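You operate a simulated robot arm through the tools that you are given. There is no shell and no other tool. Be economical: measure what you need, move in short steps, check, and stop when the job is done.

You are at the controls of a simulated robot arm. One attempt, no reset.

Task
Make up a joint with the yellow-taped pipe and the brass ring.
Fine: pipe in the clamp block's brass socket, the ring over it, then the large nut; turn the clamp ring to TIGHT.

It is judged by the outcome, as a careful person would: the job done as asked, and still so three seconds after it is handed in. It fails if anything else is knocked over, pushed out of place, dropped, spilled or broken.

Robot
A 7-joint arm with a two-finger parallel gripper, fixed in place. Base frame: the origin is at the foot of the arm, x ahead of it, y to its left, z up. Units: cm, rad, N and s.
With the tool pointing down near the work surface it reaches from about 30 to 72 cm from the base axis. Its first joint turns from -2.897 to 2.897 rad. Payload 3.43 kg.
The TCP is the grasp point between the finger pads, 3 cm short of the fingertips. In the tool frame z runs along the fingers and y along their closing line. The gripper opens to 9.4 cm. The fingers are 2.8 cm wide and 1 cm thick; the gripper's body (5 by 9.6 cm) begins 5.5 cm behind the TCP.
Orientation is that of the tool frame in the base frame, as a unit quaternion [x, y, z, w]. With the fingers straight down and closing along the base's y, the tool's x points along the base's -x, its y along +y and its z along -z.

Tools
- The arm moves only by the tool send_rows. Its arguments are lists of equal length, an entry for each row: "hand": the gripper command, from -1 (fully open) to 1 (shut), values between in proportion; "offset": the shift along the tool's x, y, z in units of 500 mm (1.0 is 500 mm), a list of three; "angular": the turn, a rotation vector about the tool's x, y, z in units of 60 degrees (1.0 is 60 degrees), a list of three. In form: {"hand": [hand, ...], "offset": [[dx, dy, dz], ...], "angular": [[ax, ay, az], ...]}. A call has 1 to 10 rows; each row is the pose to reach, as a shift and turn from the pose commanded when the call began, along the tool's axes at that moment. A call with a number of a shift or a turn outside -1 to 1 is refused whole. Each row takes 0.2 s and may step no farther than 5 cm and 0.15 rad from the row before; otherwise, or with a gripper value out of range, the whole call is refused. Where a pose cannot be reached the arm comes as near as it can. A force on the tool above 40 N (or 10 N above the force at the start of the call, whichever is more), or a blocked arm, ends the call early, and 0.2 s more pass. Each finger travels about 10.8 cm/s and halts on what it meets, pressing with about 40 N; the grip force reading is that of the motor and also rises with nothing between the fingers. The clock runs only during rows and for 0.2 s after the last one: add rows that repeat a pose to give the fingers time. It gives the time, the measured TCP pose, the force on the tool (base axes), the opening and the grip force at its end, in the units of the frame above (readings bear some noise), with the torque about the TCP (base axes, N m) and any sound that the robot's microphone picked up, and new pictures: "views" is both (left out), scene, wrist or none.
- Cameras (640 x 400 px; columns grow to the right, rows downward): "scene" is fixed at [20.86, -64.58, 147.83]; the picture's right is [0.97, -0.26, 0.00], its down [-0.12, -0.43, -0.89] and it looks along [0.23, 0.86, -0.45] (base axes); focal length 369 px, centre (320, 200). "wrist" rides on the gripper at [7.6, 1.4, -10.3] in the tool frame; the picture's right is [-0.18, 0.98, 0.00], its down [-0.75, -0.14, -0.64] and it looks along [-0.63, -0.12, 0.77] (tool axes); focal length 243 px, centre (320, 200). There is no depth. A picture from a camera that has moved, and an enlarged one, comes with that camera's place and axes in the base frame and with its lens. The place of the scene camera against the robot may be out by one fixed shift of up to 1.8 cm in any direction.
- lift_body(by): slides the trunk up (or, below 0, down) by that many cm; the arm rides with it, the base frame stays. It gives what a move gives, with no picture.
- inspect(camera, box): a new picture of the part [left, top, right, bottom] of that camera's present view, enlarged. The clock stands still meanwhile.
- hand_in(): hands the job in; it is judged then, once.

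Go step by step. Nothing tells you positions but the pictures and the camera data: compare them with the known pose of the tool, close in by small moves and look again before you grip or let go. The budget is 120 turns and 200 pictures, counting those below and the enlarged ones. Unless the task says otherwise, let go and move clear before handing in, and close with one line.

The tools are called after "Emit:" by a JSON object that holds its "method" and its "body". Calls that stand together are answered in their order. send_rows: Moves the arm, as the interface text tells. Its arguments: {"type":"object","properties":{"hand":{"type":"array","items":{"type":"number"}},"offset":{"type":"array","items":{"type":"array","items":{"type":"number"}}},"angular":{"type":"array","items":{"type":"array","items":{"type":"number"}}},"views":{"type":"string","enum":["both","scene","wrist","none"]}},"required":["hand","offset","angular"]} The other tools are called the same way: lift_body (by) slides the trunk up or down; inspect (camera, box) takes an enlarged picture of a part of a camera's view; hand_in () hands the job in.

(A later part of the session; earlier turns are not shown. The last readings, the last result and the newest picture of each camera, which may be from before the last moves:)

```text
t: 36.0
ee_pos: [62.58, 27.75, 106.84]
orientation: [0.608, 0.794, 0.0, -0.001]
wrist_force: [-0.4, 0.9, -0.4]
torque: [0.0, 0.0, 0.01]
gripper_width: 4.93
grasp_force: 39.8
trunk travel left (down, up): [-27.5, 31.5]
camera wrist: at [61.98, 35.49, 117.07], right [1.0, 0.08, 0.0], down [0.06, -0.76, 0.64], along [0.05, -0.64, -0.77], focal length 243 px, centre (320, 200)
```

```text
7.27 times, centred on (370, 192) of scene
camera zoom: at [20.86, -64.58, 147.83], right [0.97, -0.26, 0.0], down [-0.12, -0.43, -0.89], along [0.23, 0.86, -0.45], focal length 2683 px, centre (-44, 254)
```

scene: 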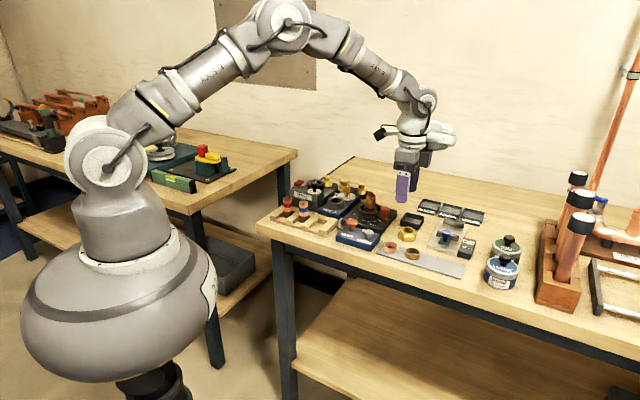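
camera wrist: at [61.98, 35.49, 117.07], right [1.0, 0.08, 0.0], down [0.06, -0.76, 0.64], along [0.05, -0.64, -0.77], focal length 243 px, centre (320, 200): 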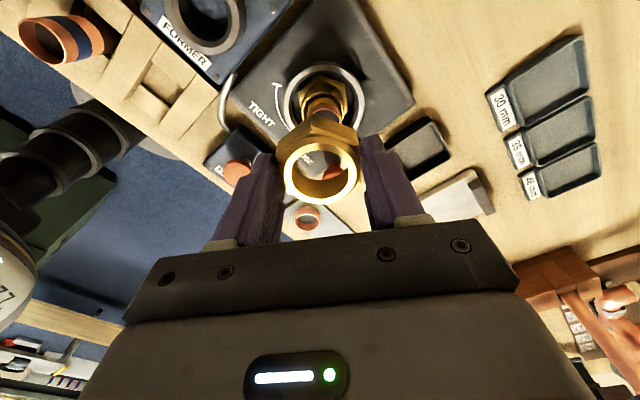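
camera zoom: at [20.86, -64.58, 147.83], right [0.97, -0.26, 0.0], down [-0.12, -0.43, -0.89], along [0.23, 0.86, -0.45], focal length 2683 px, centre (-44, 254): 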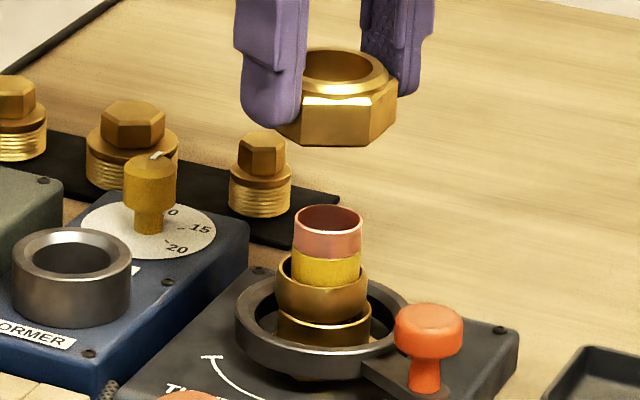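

The nut needs a shift of about +0.4 in tool x and y. I'll apply it, lower to just above the rim and look.

Emit:
{"method": "send_rows", "body": {"hand": [1, 1, 1], "offset": [[0.008, 0.0072, 0], [0.008, 0.0072, 0.03], [0.008, 0.0072, 0.05]], "angular": [[0, 0, 0], [0, 0, 0], [0, 0, 0]], "views": "none"}}

Emit:
{"method": "inspect", "body": {"camera": "wrist", "box": [250, 60, 410, 210]}}

Emit:
{"method": "inspect", "body": {"camera": "scene", "box": [335, 165, 405, 220]}}

```text
t: 36.8
ee_pos: [62.91, 28.12, 104.25]
orientation: [0.608, 0.794, 0.0, 0.0]
wrist_force: [-0.3, 0.0, -1.5]
torque: [-0.01, 0.0, -0.01]
gripper_width: 4.83
grasp_force: 39.7
trunk travel left (down, up): [-27.5, 31.5]
```

```text
2.67 times, centred on (330, 135) of wrist
camera zoom: at [62.4, 35.98, 114.49], right [1.0, 0.08, 0.0], down [0.06, -0.76, 0.64], along [0.05, -0.64, -0.77], focal length 647 px, centre (293, 373)
```

zoom: 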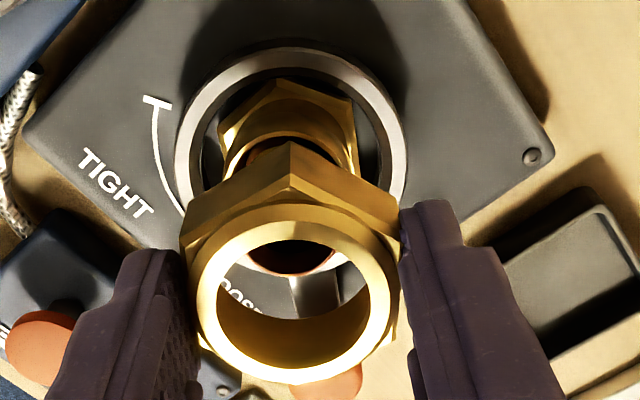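

```text
7.27 times, centred on (370, 192) of scene
camera zoom: at [20.86, -64.58, 147.83], right [0.97, -0.26, 0.0], down [-0.12, -0.43, -0.89], along [0.23, 0.86, -0.45], focal length 2683 px, centre (-44, 254)
```

zoom: 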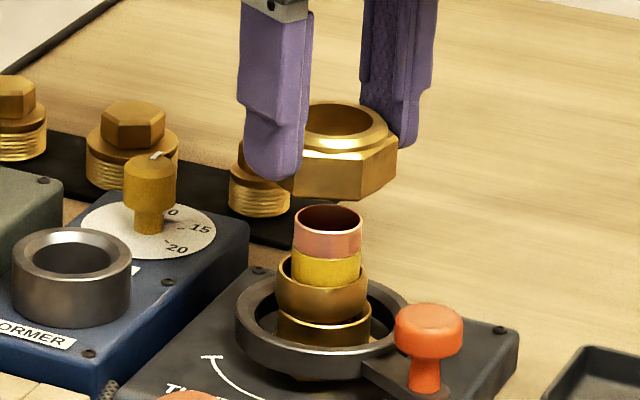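

The scene view shows the nut about 0.35 cm too far right, and that view proved right for the ring. I'll shift +0.5 in tool x and re-check.

Emit:
{"method": "send_rows", "body": {"hand": [1, 1], "offset": [[0.01, -0.001, 0], [0.01, -0.001, 0.01]], "angular": [[0, 0, 0], [0, 0, 0]], "views": "none"}}

Emit:
{"method": "inspect", "body": {"camera": "wrist", "box": [250, 60, 410, 210]}}

Emit:
{"method": "inspect", "body": {"camera": "scene", "box": [335, 165, 405, 220]}}

```text
t: 37.4
ee_pos: [62.98, 28.8, 103.7]
orientation: [0.609, 0.793, 0.0, 0.0]
wrist_force: [0.0, 1.2, -1.0]
torque: [-0.02, 0.02, 0.01]
gripper_width: 4.79
grasp_force: 39.7
trunk travel left (down, up): [-27.5, 31.5]
```

```text
2.67 times, centred on (330, 135) of wrist
camera zoom: at [62.37, 36.51, 114.05], right [1.0, 0.08, 0.0], down [0.06, -0.76, 0.64], along [0.05, -0.64, -0.77], focal length 647 px, centre (293, 373)
```

zoom: 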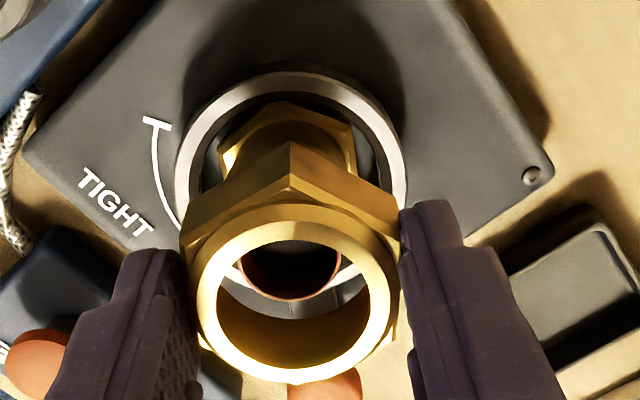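

```text
7.27 times, centred on (370, 192) of scene
camera zoom: at [20.86, -64.58, 147.83], right [0.97, -0.26, 0.0], down [-0.12, -0.43, -0.89], along [0.23, 0.86, -0.45], focal length 2683 px, centre (-44, 254)
```

zoom: 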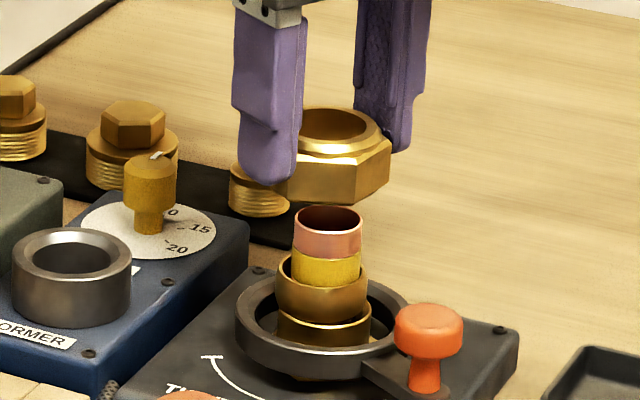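

Emit:
{"method": "send_rows", "body": {"hand": [1, 1, 1], "offset": [[0.001, -0.0005, 0.01], [0.0015, -0.001, 0.02], [0.0015, -0.001, 0.028]], "angular": [[0, 0, 0], [0, 0, 0], [0, 0, 0]], "views": "none"}}

Emit:
{"method": "inspect", "body": {"camera": "wrist", "box": [250, 60, 410, 210]}}

Emit:
{"method": "inspect", "body": {"camera": "scene", "box": [335, 165, 405, 220]}}

```text
t: 38.2
ee_pos: [62.75, 28.89, 102.55]
orientation: [0.608, 0.794, 0.0, 0.001]
wrist_force: [0.0, -1.1, 10.1]
torque: [-0.28, -0.03, -0.03]
gripper_width: 4.81
grasp_force: 40.4
trunk travel left (down, up): [-27.5, 31.5]
```

```text
2.67 times, centred on (330, 135) of wrist
camera zoom: at [62.22, 36.52, 112.86], right [1.0, 0.08, 0.0], down [0.06, -0.77, 0.64], along [0.05, -0.64, -0.77], focal length 647 px, centre (293, 373)
```

zoom: 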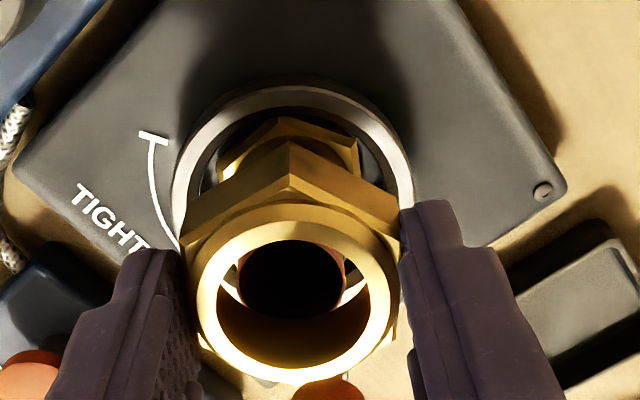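

```text
7.27 times, centred on (370, 192) of scene
camera zoom: at [20.86, -64.58, 147.83], right [0.97, -0.26, 0.0], down [-0.12, -0.43, -0.89], along [0.23, 0.86, -0.45], focal length 2683 px, centre (-44, 254)
```

zoom: 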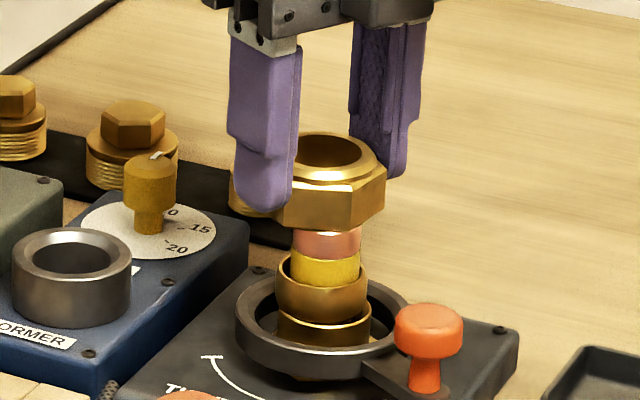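

The contact torque and the hole view both say the pipe is towards -tool x by about 0.6 cm. I'll lift, shift back and look.

Emit:
{"method": "send_rows", "body": {"hand": [1, 1, 1], "offset": [[0, 0, -0.01], [0, 0, -0.024], [-0.012, 0, -0.024]], "angular": [[0, 0, 0], [0, 0, 0], [0, 0, 0]], "views": "none"}}

Emit:
{"method": "inspect", "body": {"camera": "wrist", "box": [270, 90, 370, 190]}}

Emit:
{"method": "inspect", "body": {"camera": "scene", "box": [335, 165, 405, 220]}}

```text
t: 39.0
ee_pos: [62.99, 28.32, 103.65]
orientation: [0.609, 0.793, -0.001, 0.0]
wrist_force: [0.2, -0.5, -0.7]
torque: [-0.03, -0.03, 0.03]
gripper_width: 4.81
grasp_force: 40.4
trunk travel left (down, up): [-27.5, 31.5]
```

```text
4.00 times, centred on (320, 140) of wrist
camera zoom: at [62.43, 36.02, 113.91], right [1.0, 0.08, 0.0], down [0.06, -0.76, 0.64], along [0.05, -0.64, -0.77], focal length 970 px, centre (320, 440)
```

zoom: 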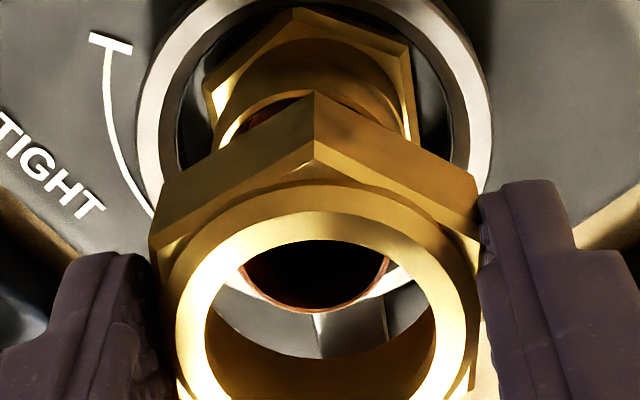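

```text
7.27 times, centred on (370, 192) of scene
camera zoom: at [20.86, -64.58, 147.83], right [0.97, -0.26, 0.0], down [-0.12, -0.43, -0.89], along [0.23, 0.86, -0.45], focal length 2683 px, centre (-44, 254)
```

zoom: 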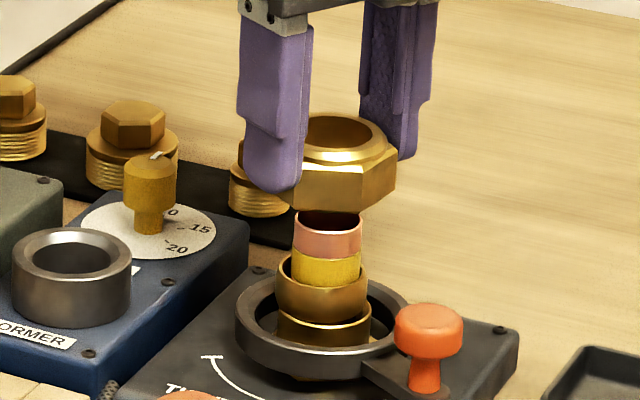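

Reading the hex corners in the scene view, the nut is now within about 0.1–0.3 cm. I'll make a small shift (-0.35 x, -0.12 y) and lower gently.

Emit:
{"method": "send_rows", "body": {"hand": [1, 1, 1], "offset": [[-0.007, -0.0024, 0], [-0.007, -0.0024, 0.01], [-0.007, -0.0024, 0.018]], "angular": [[0, 0, 0], [0, 0, 0], [0, 0, 0]], "views": "none"}}

Emit:
{"method": "inspect", "body": {"camera": "wrist", "box": [270, 90, 370, 190]}}

Emit:
{"method": "inspect", "body": {"camera": "scene", "box": [335, 165, 405, 220]}}

```text
t: 39.8
ee_pos: [62.83, 27.83, 102.64]
orientation: [0.609, 0.793, -0.001, 0.0]
wrist_force: [-0.6, 0.2, -1.0]
torque: [-0.01, 0.0, 0.02]
gripper_width: 4.81
grasp_force: 40.5
trunk travel left (down, up): [-27.5, 31.5]
```

```text
4.00 times, centred on (320, 140) of wrist
camera zoom: at [62.34, 35.6, 113.0], right [1.0, 0.08, 0.0], down [0.06, -0.76, 0.64], along [0.05, -0.64, -0.77], focal length 970 px, centre (320, 440)
```

zoom: 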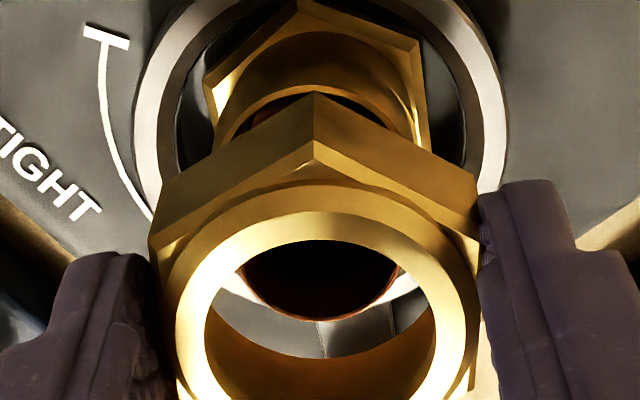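

```text
7.27 times, centred on (370, 192) of scene
camera zoom: at [20.86, -64.58, 147.83], right [0.97, -0.26, 0.0], down [-0.12, -0.43, -0.89], along [0.23, 0.86, -0.45], focal length 2683 px, centre (-44, 254)
```

zoom: 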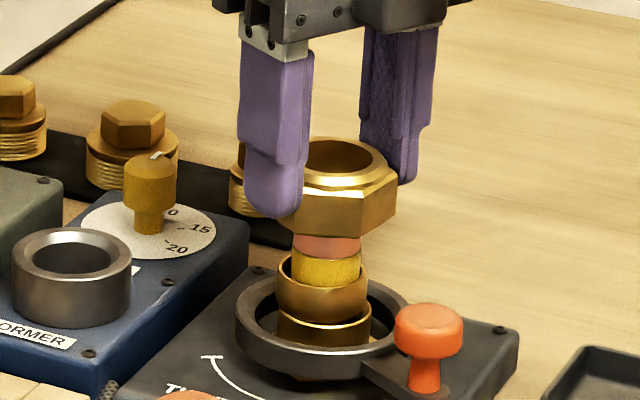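

That looks aligned in both views. I'll lower over the rim gently.

Emit:
{"method": "send_rows", "body": {"hand": [1, 1, 1, 1], "offset": [[0.0016, 0, 0.004], [0.0016, 0, 0.01], [0.0016, 0, 0.016], [0.0016, 0, 0.022]], "angular": [[0, 0, 0], [0, 0, 0], [0, 0, 0], [0, 0, 0]], "views": "none"}}

Emit:
{"method": "inspect", "body": {"camera": "wrist", "box": [270, 90, 370, 190]}}

Emit:
{"method": "inspect", "body": {"camera": "scene", "box": [335, 165, 405, 220]}}

```text
t: 40.8
ee_pos: [62.88, 28.03, 101.58]
orientation: [0.608, 0.794, 0.0, 0.001]
wrist_force: [-0.2, -0.6, -0.1]
torque: [-0.01, 0.0, -0.01]
gripper_width: 4.78
grasp_force: 40.4
trunk travel left (down, up): [-27.5, 31.5]
```

```text
4.00 times, centred on (320, 140) of wrist
camera zoom: at [62.36, 35.74, 111.88], right [1.0, 0.08, 0.0], down [0.06, -0.76, 0.64], along [0.05, -0.64, -0.77], focal length 970 px, centre (320, 440)
```

zoom: 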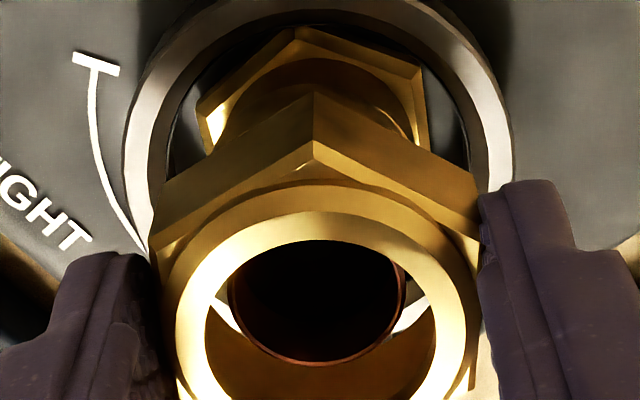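

```text
7.27 times, centred on (370, 192) of scene
camera zoom: at [20.86, -64.58, 147.83], right [0.97, -0.26, 0.0], down [-0.12, -0.43, -0.89], along [0.23, 0.86, -0.45], focal length 2683 px, centre (-44, 254)
```

zoom: 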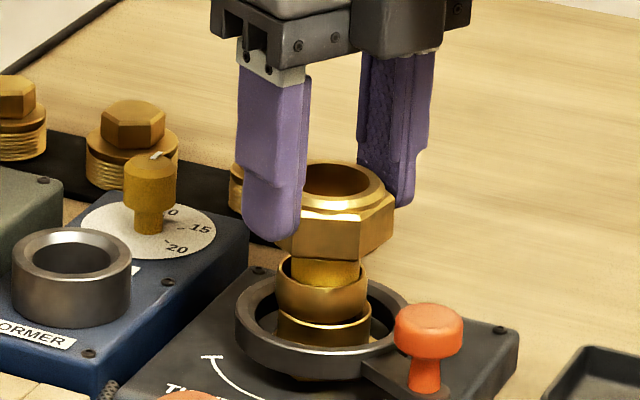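

The nut is over the pipe with no contact. I'll continue down.

Emit:
{"method": "send_rows", "body": {"hand": [1, 1, 1, 1, 1], "offset": [[0, 0, 0.006], [0, 0, 0.012], [0, 0, 0.018], [0, 0, 0.024], [0, 0, 0.028]], "angular": [[0, 0, 0], [0, 0, 0], [0, 0, 0], [0, 0, 0], [0, 0, 0]], "views": "none"}}

Emit:
{"method": "inspect", "body": {"camera": "wrist", "box": [270, 90, 370, 190]}}

Emit:
{"method": "inspect", "body": {"camera": "scene", "box": [335, 165, 405, 220]}}

```text
t: 42.0
ee_pos: [63.0, 28.09, 100.18]
orientation: [0.609, 0.793, -0.001, 0.0]
wrist_force: [-0.4, 0.1, -0.9]
torque: [-0.02, -0.02, -0.04]
gripper_width: 4.81
grasp_force: 40.0
trunk travel left (down, up): [-27.5, 31.5]
```

```text
4.00 times, centred on (320, 140) of wrist
camera zoom: at [62.39, 35.71, 110.48], right [1.0, 0.08, 0.0], down [0.06, -0.76, 0.64], along [0.05, -0.64, -0.77], focal length 970 px, centre (320, 440)
```

zoom: 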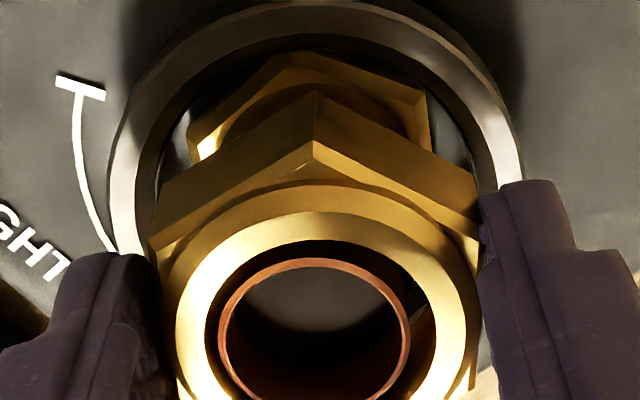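

```text
7.27 times, centred on (370, 192) of scene
camera zoom: at [20.86, -64.58, 147.83], right [0.97, -0.26, 0.0], down [-0.12, -0.43, -0.89], along [0.23, 0.86, -0.45], focal length 2683 px, centre (-44, 254)
```

zoom: 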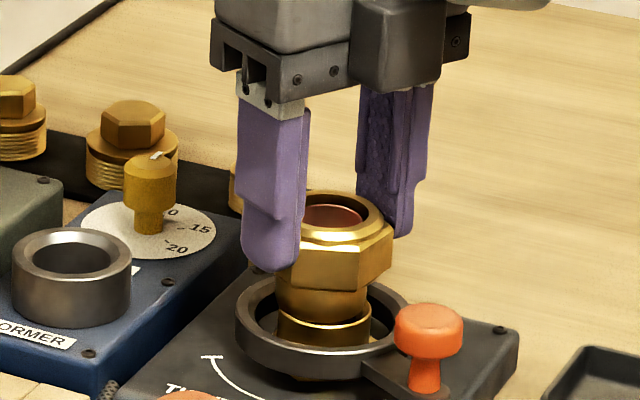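

Emit:
{"method": "send_rows", "body": {"hand": [1, 1, 1, 1, 1], "offset": [[0, -0.001, 0.004], [0, -0.001, 0.008], [0, -0.001, 0.012], [0, -0.001, 0.016], [0, -0.001, 0.02]], "angular": [[0, 0, 0], [0, 0, 0], [0, 0, 0], [0, 0, 0], [0, 0, 0]], "views": "none"}}

Emit:
{"method": "inspect", "body": {"camera": "scene", "box": [335, 165, 405, 220]}}

```text
t: 43.2
ee_pos: [62.82, 28.04, 99.15]
orientation: [0.609, 0.793, -0.001, 0.0]
wrist_force: [-0.3, 0.2, -1.4]
torque: [0.0, 0.03, -0.01]
gripper_width: 4.81
grasp_force: 40.0
trunk travel left (down, up): [-27.5, 31.5]
```

```text
7.27 times, centred on (370, 192) of scene
camera zoom: at [20.86, -64.58, 147.83], right [0.97, -0.26, 0.0], down [-0.12, -0.43, -0.89], along [0.23, 0.86, -0.45], focal length 2683 px, centre (-44, 254)
```

zoom: 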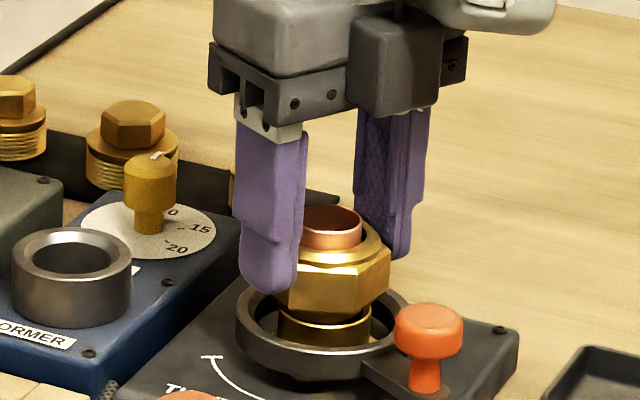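

The nut is passing over the ring freely. I'll keep lowering.

Emit:
{"method": "send_rows", "body": {"hand": [1, 1, 1, 1, 1], "offset": [[0, 0, 0.004], [0, 0, 0.008], [0, 0, 0.012], [0, 0, 0.016], [0, 0, 0.018]], "angular": [[0, 0, 0], [0, 0, 0], [0, 0, 0], [0, 0, 0], [0, 0, 0]], "views": "none"}}

Emit:
{"method": "inspect", "body": {"camera": "scene", "box": [340, 180, 400, 225]}}

Emit:
{"method": "inspect", "body": {"camera": "wrist", "box": [250, 80, 390, 210]}}

```text
t: 44.4
ee_pos: [62.91, 27.88, 98.61]
orientation: [0.608, 0.794, 0.002, 0.001]
wrist_force: [3.2, 0.9, 17.7]
torque: [-0.4, -0.16, 0.06]
gripper_width: 4.8
grasp_force: 39.8
trunk travel left (down, up): [-27.5, 31.5]
```

```text
8.89 times, centred on (370, 202) of scene
camera zoom: at [20.86, -64.58, 147.83], right [0.97, -0.26, 0.0], down [-0.12, -0.43, -0.89], along [0.23, 0.86, -0.45], focal length 3279 px, centre (-124, 178)
```

zoom: 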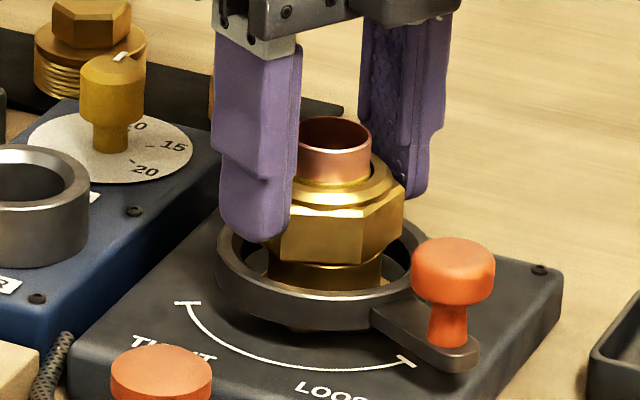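

```text
3.08 times, centred on (320, 145) of wrist
camera zoom: at [62.25, 35.68, 108.88], right [1.0, 0.08, 0.0], down [0.06, -0.77, 0.64], along [0.05, -0.64, -0.77], focal length 746 px, centre (320, 369)
```

zoom: 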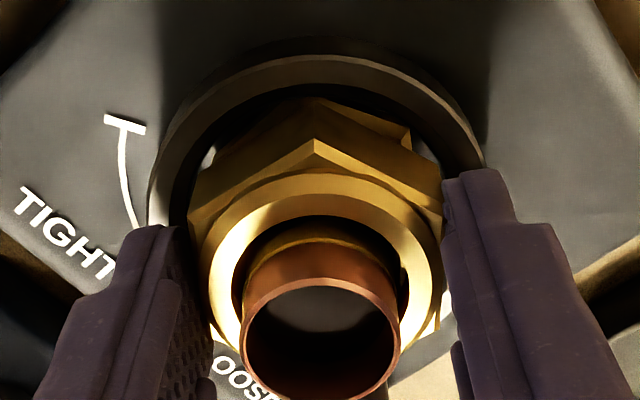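

The nut has met its seat at the socket rim. I'll ease off, release and see how it settles.

Emit:
{"method": "send_rows", "body": {"hand": [1, 0.4, -0.25, -0.25, -0.25, -0.25, -0.25, -0.25], "offset": [[0, 0, -0.003], [0, 0, -0.004], [0, 0, -0.004], [0, 0, -0.006], [0, 0, -0.03], [0, 0, -0.08], [0, 0, -0.15], [0, 0, -0.22]], "angular": [[0, 0, 0], [0, 0, 0], [0, 0, 0], [0, 0, 0], [0, 0, 0], [0, 0, 0], [0, 0, 0], [0, 0, 0]], "views": "wrist"}}

Emit:
{"method": "inspect", "body": {"camera": "scene", "box": [340, 180, 400, 225]}}

Emit:
{"method": "inspect", "body": {"camera": "wrist", "box": [250, 40, 390, 170]}}

```text
t: 46.2
ee_pos: [62.91, 27.95, 109.18]
orientation: [0.609, 0.793, 0.0, 0.0]
wrist_force: [0.2, -0.1, -0.1]
torque: [0.0, 0.01, 0.0]
gripper_width: 5.87
grasp_force: 0.0
trunk travel left (down, up): [-27.5, 31.5]
camera wrist: at [62.25, 35.73, 119.68], right [1.0, 0.08, 0.0], down [0.06, -0.76, 0.64], along [0.05, -0.64, -0.77], focal length 243 px, centre (320, 200)
```

wrist: 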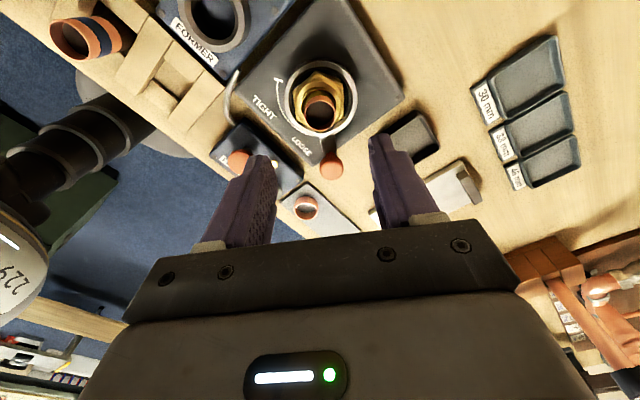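

```text
8.89 times, centred on (370, 202) of scene
camera zoom: at [20.86, -64.58, 147.83], right [0.97, -0.26, 0.0], down [-0.12, -0.43, -0.89], along [0.23, 0.86, -0.45], focal length 3279 px, centre (-124, 178)
```

zoom: 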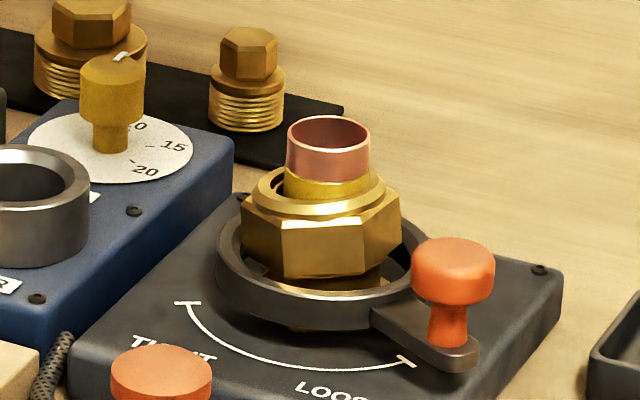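

```text
3.08 times, centred on (320, 105) of wrist
camera zoom: at [62.25, 35.73, 119.68], right [1.0, 0.08, 0.0], down [0.06, -0.76, 0.64], along [0.05, -0.64, -0.77], focal length 746 px, centre (320, 492)
```

zoom: 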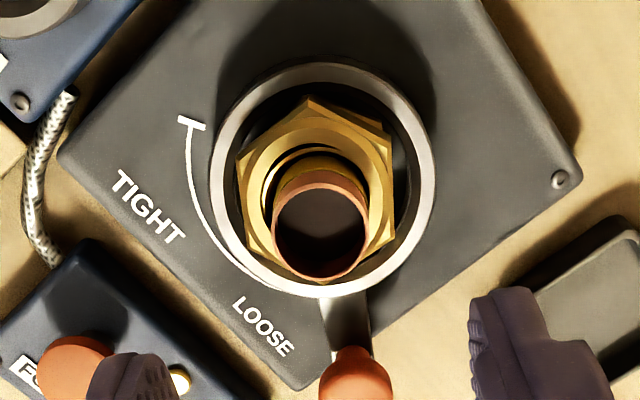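

Emit:
{"method": "inspect", "body": {"camera": "scene", "box": [352, 188, 392, 216]}}

Emit:
{"method": "inspect", "body": {"camera": "wrist", "box": [285, 55, 365, 175]}}

```text
14.29 times, centred on (372, 202) of scene
camera zoom: at [20.86, -64.58, 147.83], right [0.97, -0.26, 0.0], down [-0.12, -0.43, -0.89], along [0.23, 0.86, -0.45], focal length 5270 px, centre (-423, 171)
```

zoom: 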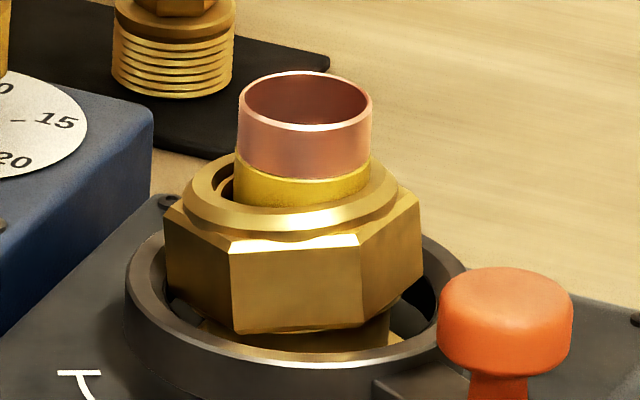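

```text
3.33 times, centred on (325, 115) of wrist
camera zoom: at [62.25, 35.73, 119.68], right [1.0, 0.08, 0.0], down [0.06, -0.76, 0.64], along [0.05, -0.64, -0.77], focal length 809 px, centre (303, 483)
```

zoom: 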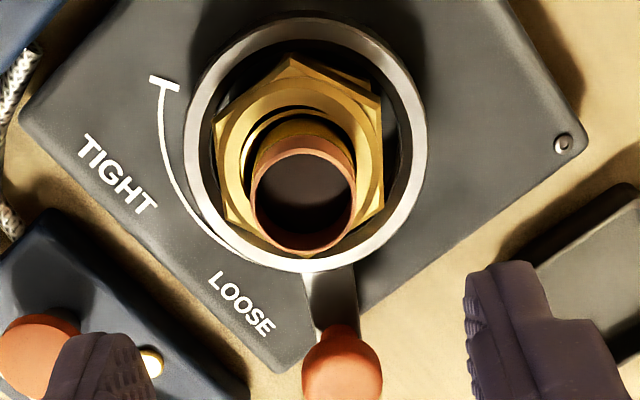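

The nut sits slightly tilted and is off towards +y by about 0.3 cm, so it's catching the socket rim on the front side. I'll regrip it, shift it back and press it down.

Emit:
{"method": "send_rows", "body": {"hand": [-0.25, -0.25, -0.25, -0.25, -0.25, 0.2, 1, 1], "offset": [[-0.002, 0, 0.06], [-0.004, 0, 0.12], [-0.004, 0, 0.17], [-0.004, 0, 0.2], [-0.004, 0, 0.212], [-0.004, 0, 0.212], [-0.004, 0, 0.212], [-0.004, 0, 0.212]], "angular": [[0, 0, 0], [0, 0, 0], [0, 0, 0], [0, 0, 0], [0, 0, 0], [0, 0, 0], [0, 0, 0], [0, 0, 0]], "views": "none"}}

Emit:
{"method": "inspect", "body": {"camera": "scene", "box": [345, 180, 395, 218]}}

Emit:
{"method": "inspect", "body": {"camera": "wrist", "box": [250, 80, 390, 210]}}

```text
t: 48.0
ee_pos: [62.95, 27.88, 98.65]
orientation: [0.61, 0.793, 0.0, 0.001]
wrist_force: [0.2, -0.1, 1.6]
torque: [0.02, -0.04, -0.01]
gripper_width: 4.8
grasp_force: 40.1
trunk travel left (down, up): [-27.5, 31.5]
```

```text
10.53 times, centred on (370, 199) of scene
camera zoom: at [20.86, -64.58, 147.83], right [0.97, -0.26, 0.0], down [-0.12, -0.43, -0.89], along [0.23, 0.86, -0.45], focal length 3883 px, centre (-206, 210)
```

zoom: 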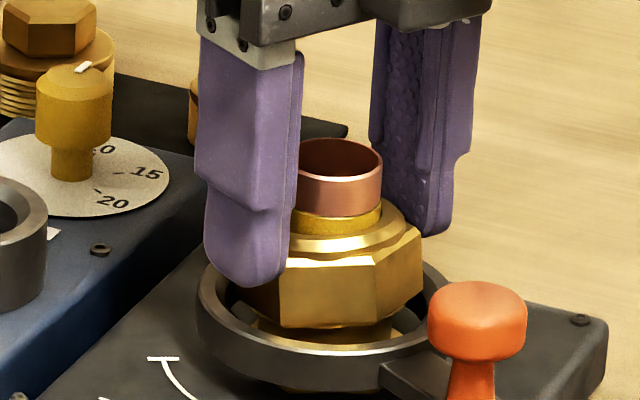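

```text
3.08 times, centred on (320, 145) of wrist
camera zoom: at [62.36, 35.56, 108.94], right [1.0, 0.08, 0.0], down [0.06, -0.76, 0.64], along [0.05, -0.64, -0.77], focal length 746 px, centre (320, 369)
```

zoom: 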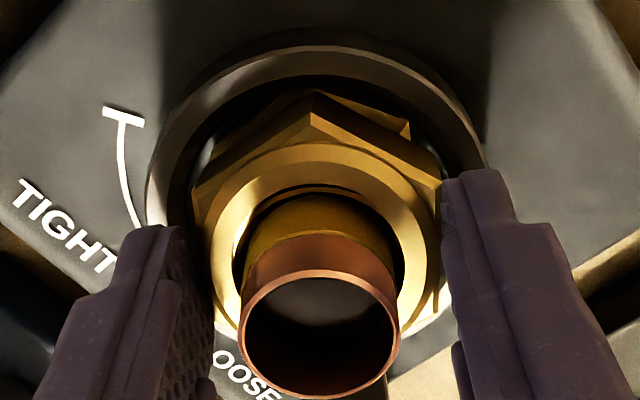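

Emit:
{"method": "send_rows", "body": {"hand": [1, 1, 1, 1, 1, 1], "offset": [[-0.003, 0, 0], [-0.005, 0, 0.002], [-0.005, 0, 0.005], [-0.005, 0, 0.008], [-0.005, 0, 0.011], [-0.005, 0, 0.014]], "angular": [[0, 0, 0], [0, 0, 0], [0, 0, 0], [0, 0, 0], [0, 0, 0], [0, 0, 0]], "views": "none"}}

Emit:
{"method": "inspect", "body": {"camera": "scene", "box": [345, 180, 395, 218]}}

Emit:
{"method": "inspect", "body": {"camera": "wrist", "box": [250, 80, 390, 210]}}

```text
t: 49.4
ee_pos: [62.79, 27.45, 98.16]
orientation: [0.609, 0.793, 0.002, 0.001]
wrist_force: [0.1, 9.8, 24.9]
torque: [0.34, -0.04, 0.02]
gripper_width: 4.79
grasp_force: 39.9
trunk travel left (down, up): [-27.5, 31.5]
```

```text
10.53 times, centred on (370, 199) of scene
camera zoom: at [20.86, -64.58, 147.83], right [0.97, -0.26, 0.0], down [-0.12, -0.43, -0.89], along [0.23, 0.86, -0.45], focal length 3883 px, centre (-206, 210)
```

zoom: 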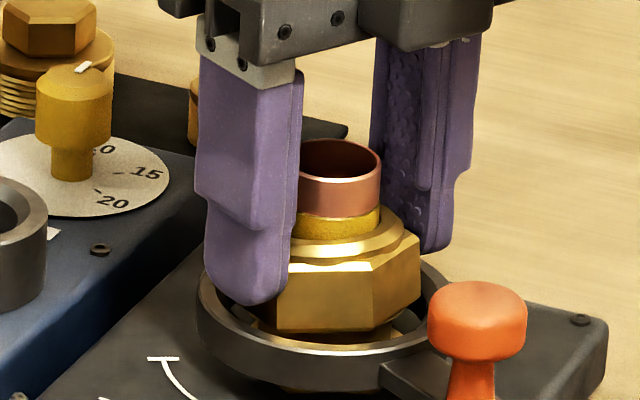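

```text
3.08 times, centred on (320, 145) of wrist
camera zoom: at [62.25, 35.28, 108.51], right [1.0, 0.08, 0.0], down [0.06, -0.77, 0.64], along [0.05, -0.64, -0.77], focal length 746 px, centre (320, 369)
```

zoom: 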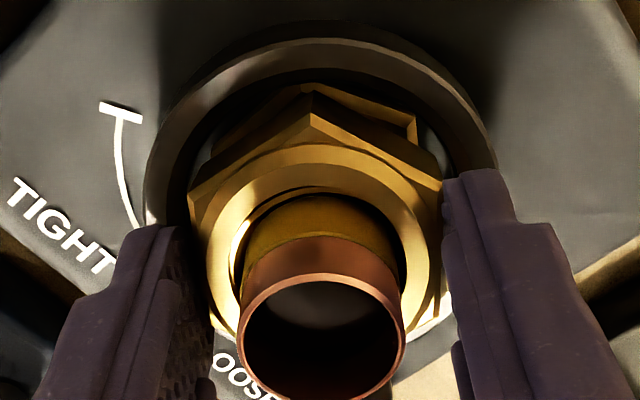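

Emit:
{"method": "send_rows", "body": {"hand": [1, 1, 0.3, -0.25, -0.25, -0.25, -0.25, -0.25], "offset": [[0.002, 0, -0.003], [0.003, 0, -0.004], [0.003, 0, -0.004], [0.003, 0, -0.006], [0.003, 0, -0.03], [0.003, 0, -0.08], [0.003, 0, -0.15], [0.003, 0, -0.22]], "angular": [[0, 0, 0], [0, 0, 0], [0, 0, 0], [0, 0, 0], [0, 0, 0], [0, 0, 0], [0, 0, 0], [0, 0, 0]], "views": "none"}}

Emit:
{"method": "inspect", "body": {"camera": "scene", "box": [352, 188, 392, 216]}}

Emit:
{"method": "inspect", "body": {"camera": "wrist", "box": [270, 50, 370, 150]}}

```text
t: 51.2
ee_pos: [63.0, 27.62, 108.97]
orientation: [0.609, 0.793, 0.0, 0.0]
wrist_force: [-0.3, 0.1, -0.5]
torque: [0.03, 0.03, -0.02]
gripper_width: 5.84
grasp_force: 0.0
trunk travel left (down, up): [-27.5, 31.5]
```

```text
14.29 times, centred on (372, 202) of scene
camera zoom: at [20.86, -64.58, 147.83], right [0.97, -0.26, 0.0], down [-0.12, -0.43, -0.89], along [0.23, 0.86, -0.45], focal length 5270 px, centre (-423, 171)
```

zoom: 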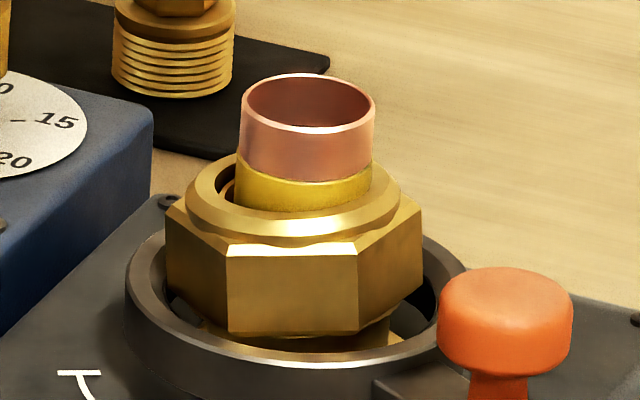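

```text
4.00 times, centred on (320, 100) of wrist
camera zoom: at [62.42, 35.38, 119.27], right [1.0, 0.08, 0.0], down [0.06, -0.76, 0.64], along [0.05, -0.64, -0.77], focal length 970 px, centre (320, 600)
```

zoom: 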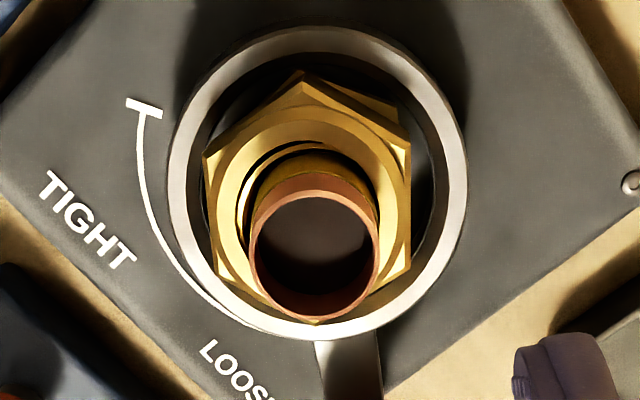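

The nut is now level and down over the ring, inside the clamp ring. Next I'll move over the clamp ring's orange knob, near (64.7, 21.3), where my closing line is already tangential.

Emit:
{"method": "send_rows", "body": {"hand": [-0.2, -0.2, -0.2, -0.2], "offset": [[-0.05, 0, 0], [-0.1, 0, 0.02], [-0.13, 0, 0.06], [-0.13, 0, 0.11]], "angular": [[0, 0, 0], [0, 0, 0], [0, 0, 0], [0, 0, 0]], "views": "wrist"}}

Emit:
{"method": "inspect", "body": {"camera": "wrist", "box": [250, 50, 390, 190]}}

Emit:
{"method": "inspect", "body": {"camera": "scene", "box": [345, 175, 415, 230]}}

```text
t: 52.2
ee_pos: [64.69, 21.34, 103.52]
orientation: [0.609, 0.793, 0.0, 0.001]
wrist_force: [0.3, 0.1, -0.4]
torque: [0.01, 0.01, -0.03]
gripper_width: 5.64
grasp_force: 0.0
trunk travel left (down, up): [-27.5, 31.5]
camera wrist: at [64.05, 29.09, 113.89], right [1.0, 0.08, 0.0], down [0.06, -0.76, 0.64], along [0.05, -0.64, -0.77], focal length 243 px, centre (320, 200)
```

wrist: 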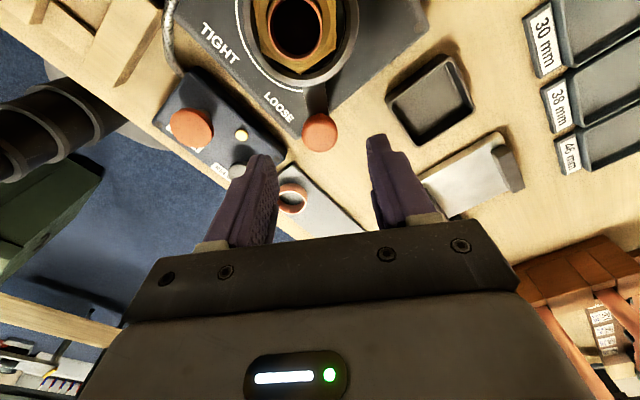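

```text
2.86 times, centred on (320, 120) of wrist
camera zoom: at [64.05, 29.09, 113.89], right [1.0, 0.08, 0.0], down [0.06, -0.76, 0.64], along [0.05, -0.64, -0.77], focal length 693 px, centre (320, 429)
```

zoom: 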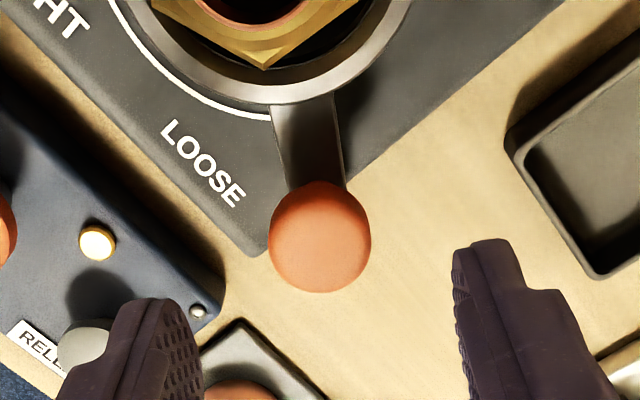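

```text
7.27 times, centred on (380, 202) of scene
camera zoom: at [20.86, -64.58, 147.83], right [0.97, -0.26, 0.0], down [-0.12, -0.43, -0.89], along [0.23, 0.86, -0.45], focal length 2683 px, centre (-116, 182)
```

zoom: 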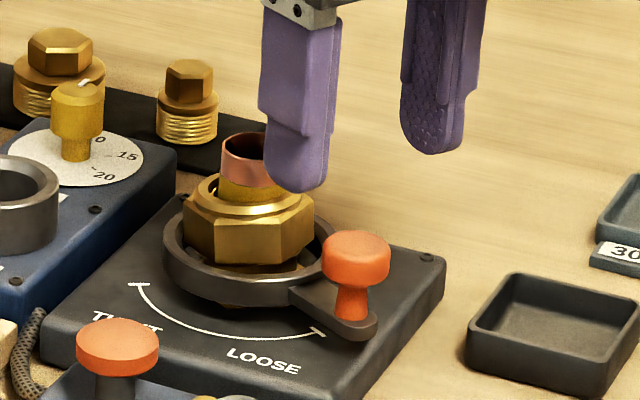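

The knob is on the tool axis with its cap at about z 96–97. I'll descend with the fingers either side and grip it.

Emit:
{"method": "send_rows", "body": {"hand": [-0.2, -0.2, -0.2, -0.2], "offset": [[0, 0, 0.04], [0, 0, 0.08], [0, 0, 0.1], [0, 0, 0.112]], "angular": [[0, 0, 0], [0, 0, 0], [0, 0, 0], [0, 0, 0]], "views": "none"}}

Emit:
{"method": "inspect", "body": {"camera": "wrist", "box": [250, 80, 390, 220]}}

Emit:
{"method": "inspect", "body": {"camera": "scene", "box": [345, 175, 415, 230]}}

```text
t: 53.2
ee_pos: [64.54, 21.4, 97.83]
orientation: [0.609, 0.793, 0.0, 0.0]
wrist_force: [-0.4, -0.6, 0.3]
torque: [0.0, 0.0, 0.03]
gripper_width: 5.63
grasp_force: 0.0
trunk travel left (down, up): [-27.5, 31.5]
```

```text
2.86 times, centred on (320, 150) of wrist
camera zoom: at [64.03, 29.07, 108.11], right [1.0, 0.08, 0.0], down [0.06, -0.76, 0.64], along [0.05, -0.64, -0.77], focal length 693 px, centre (320, 343)
```

zoom: 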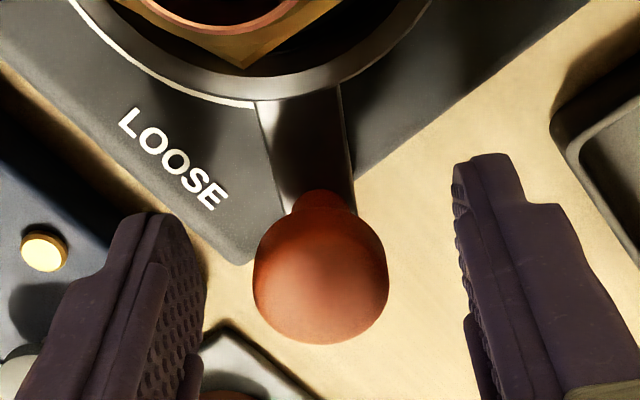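

```text
7.27 times, centred on (380, 202) of scene
camera zoom: at [20.86, -64.58, 147.83], right [0.97, -0.26, 0.0], down [-0.12, -0.43, -0.89], along [0.23, 0.86, -0.45], focal length 2683 px, centre (-116, 182)
```

zoom: 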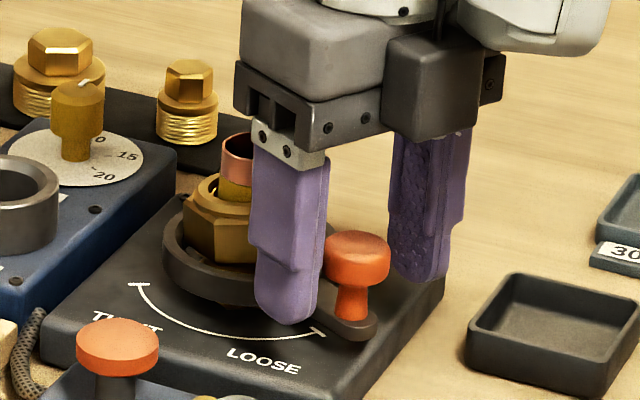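

Emit:
{"method": "send_rows", "body": {"hand": [0.1, 1, 1, 1], "offset": [[0, 0, 0], [0, 0, 0], [0, 0, 0], [0, 0, 0]], "angular": [[0, 0, 0], [0, 0, 0], [0, 0, 0], [0, 0, 0]], "views": "none"}}

Emit:
{"method": "inspect", "body": {"camera": "wrist", "box": [220, 40, 420, 220]}}

```text
t: 54.2
ee_pos: [64.59, 21.38, 97.74]
orientation: [0.609, 0.793, 0.001, 0.001]
wrist_force: [-0.3, -0.3, -1.5]
torque: [0.05, 0.0, 0.01]
gripper_width: 2.62
grasp_force: 45.0
trunk travel left (down, up): [-27.5, 31.5]
```

```text
2.22 times, centred on (320, 130) of wrist
camera zoom: at [64.03, 29.07, 108.11], right [1.0, 0.08, 0.0], down [0.06, -0.76, 0.64], along [0.05, -0.64, -0.77], focal length 539 px, centre (320, 356)
```

zoom: 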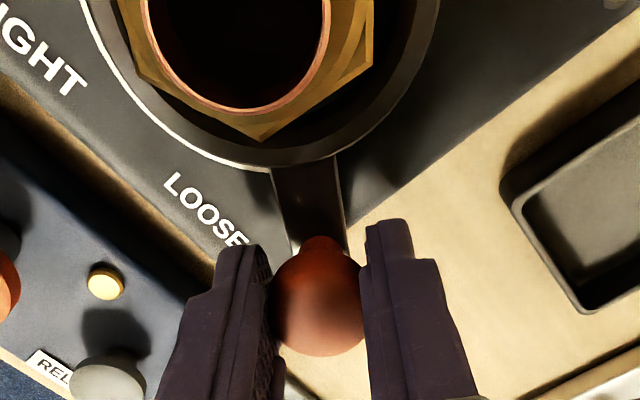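

The knob is gripped, and the clamp centre lies 6.4 cm along tool +x. I'll swing clockwise about it, turning the tool with the lever, starting with 40°.

Emit:
{"method": "send_rows", "body": {"hand": [1, 1, 1, 1, 1], "offset": [[0.00125, -0.01787, 0], [0.00497, -0.03539, 0], [0.0111, -0.05223, 0], [0.01951, -0.06804, 0], [0.03004, -0.08253, 0]], "angular": [[0, 0, 0.1333], [0, 0, 0.2667], [0, 0, 0.4], [0, 0, 0.5333], [0, 0, 0.6667]], "views": "both"}}

Emit:
{"method": "inspect", "body": {"camera": "scene", "box": [345, 175, 415, 230]}}

```text
t: 55.4
ee_pos: [60.26, 21.66, 97.96]
orientation: [0.844, 0.536, -0.002, 0.0]
wrist_force: [-2.5, -2.8, -12.5]
torque: [0.17, -0.28, 0.18]
gripper_width: 2.61
grasp_force: 45.4
trunk travel left (down, up): [-27.5, 31.5]
camera wrist: at [64.86, 27.95, 108.12], right [0.81, -0.58, 0.0], down [-0.45, -0.62, 0.64], along [-0.38, -0.52, -0.77], focal length 243 px, centre (320, 200)
```

scene: 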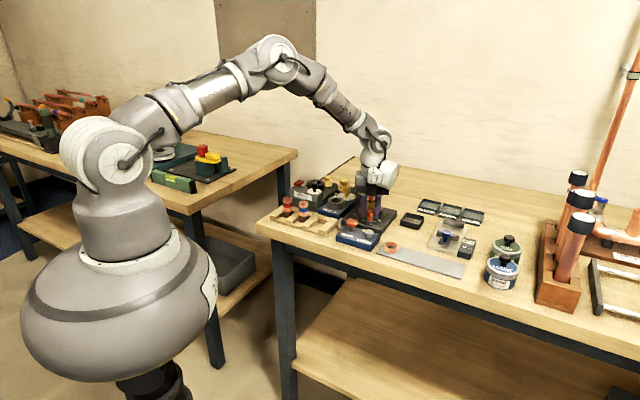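
wrist: 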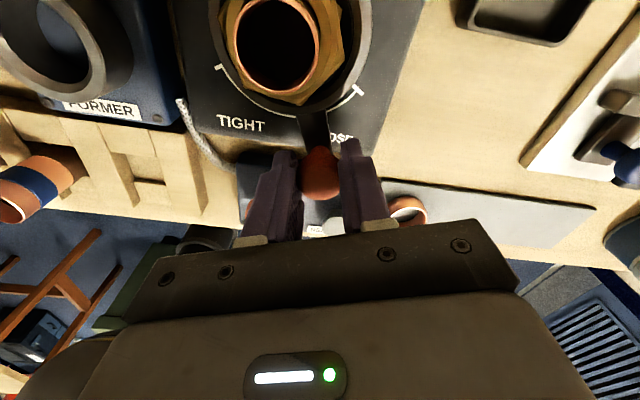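

```text
7.27 times, centred on (380, 202) of scene
camera zoom: at [20.86, -64.58, 147.83], right [0.97, -0.26, 0.0], down [-0.12, -0.43, -0.89], along [0.23, 0.86, -0.45], focal length 2683 px, centre (-116, 182)
```

zoom: 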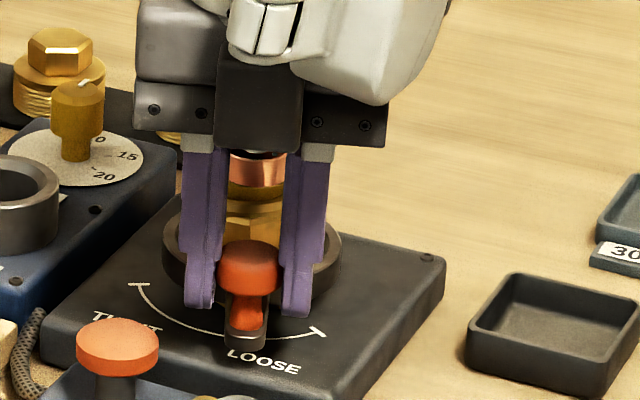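

The lever follows well. I'll continue another 40°.

Emit:
{"method": "send_rows", "body": {"hand": [1, 1, 1, 1, 1], "offset": [[0.00125, -0.01787, 0.001], [0.00497, -0.03539, 0.002], [0.0111, -0.05223, 0.003], [0.01951, -0.06804, 0.003], [0.03004, -0.08253, 0.003]], "angular": [[0, 0, 0.1333], [0, 0, 0.2667], [0, 0, 0.4], [0, 0, 0.5333], [0, 0, 0.6667]], "views": "wrist"}}

Emit:
{"method": "inspect", "body": {"camera": "scene", "box": [345, 175, 415, 230]}}

```text
t: 56.6
ee_pos: [56.97, 24.88, 97.81]
orientation: [0.976, 0.216, -0.001, 0.0]
wrist_force: [-10.8, -6.8, -8.6]
torque: [-0.57, 0.58, 0.0]
gripper_width: 2.65
grasp_force: 45.5
trunk travel left (down, up): [-27.5, 31.5]
camera wrist: at [64.64, 26.74, 108.15], right [0.25, -0.97, 0.0], down [-0.74, -0.19, 0.64], along [-0.62, -0.16, -0.77], focal length 243 px, centre (320, 200)
```

wrist: 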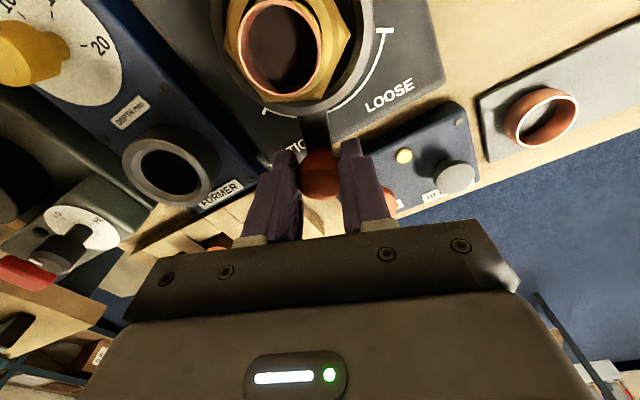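

```text
7.27 times, centred on (380, 202) of scene
camera zoom: at [20.86, -64.58, 147.83], right [0.97, -0.26, 0.0], down [-0.12, -0.43, -0.89], along [0.23, 0.86, -0.45], focal length 2683 px, centre (-116, 182)
```

zoom: 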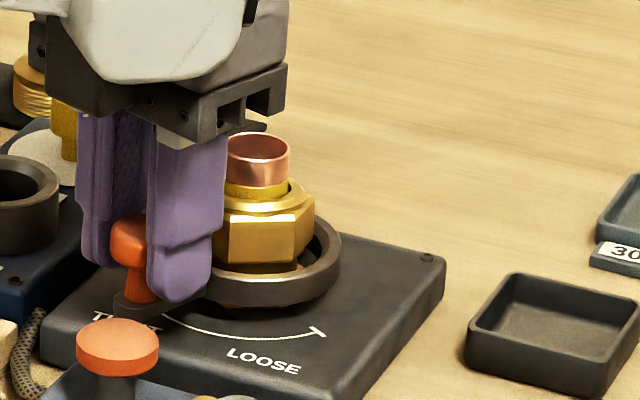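

About 35° remain. I'll continue, with a slight outward relief.

Emit:
{"method": "send_rows", "body": {"hand": [1, 1, 1, 1], "offset": [[-0.00075, -0.01787, 0], [0.00297, -0.03539, 0], [0.0091, -0.05223, 0], [0.01651, -0.06804, 0]], "angular": [[0, 0, 0.1333], [0, 0, 0.2667], [0, 0, 0.4], [0, 0, 0.5333]], "views": "wrist"}}

Emit:
{"method": "inspect", "body": {"camera": "scene", "box": [345, 175, 415, 230]}}

Emit:
{"method": "inspect", "body": {"camera": "wrist", "box": [220, 40, 420, 220]}}

```text
t: 57.5
ee_pos: [56.26, 27.37, 97.41]
orientation: [1.0, -0.014, -0.007, -0.003]
wrist_force: [-6.4, 3.9, -1.4]
torque: [-0.19, -0.52, 0.26]
gripper_width: 2.65
grasp_force: 44.7
out of reach, approached as far as the arm can: row 4
trunk travel left (down, up): [-27.5, 31.5]
stopped in row 4: the force on the tool passed its limit at 60 N (the readings are from after the stop); the commanded pose is now the measured one
camera wrist: at [64.03, 25.78, 107.58], right [-0.21, -0.98, 0.0], down [-0.74, 0.16, 0.65], along [-0.64, 0.14, -0.76], focal length 243 px, centre (320, 200)
```

wrist: 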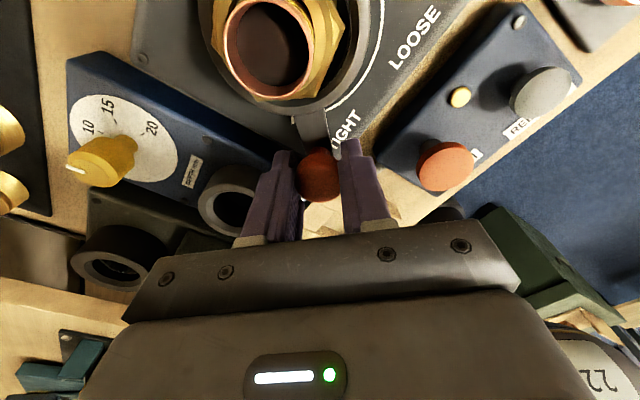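

```text
7.27 times, centred on (380, 202) of scene
camera zoom: at [20.86, -64.58, 147.83], right [0.97, -0.26, 0.0], down [-0.12, -0.43, -0.89], along [0.23, 0.86, -0.45], focal length 2683 px, centre (-116, 182)
```

zoom: 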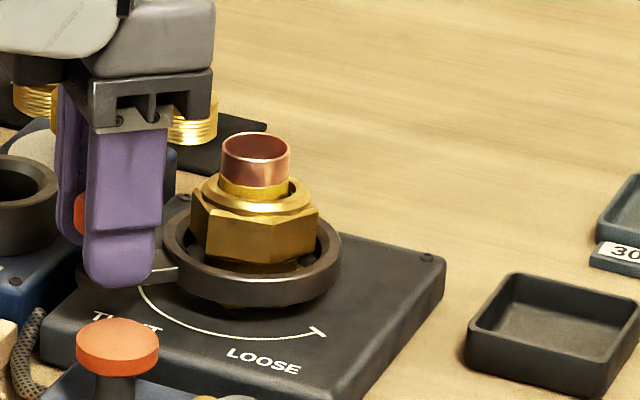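

```text
2.22 times, centred on (320, 130) of wrist
camera zoom: at [64.03, 25.78, 107.58], right [-0.21, -0.98, 0.0], down [-0.74, 0.16, 0.65], along [-0.64, 0.14, -0.76], focal length 539 px, centre (320, 356)
```

zoom: 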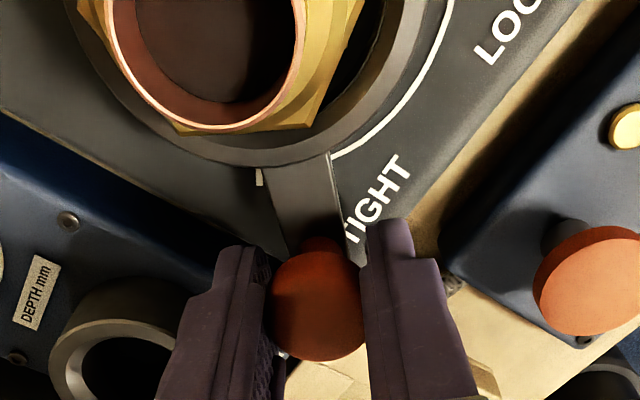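

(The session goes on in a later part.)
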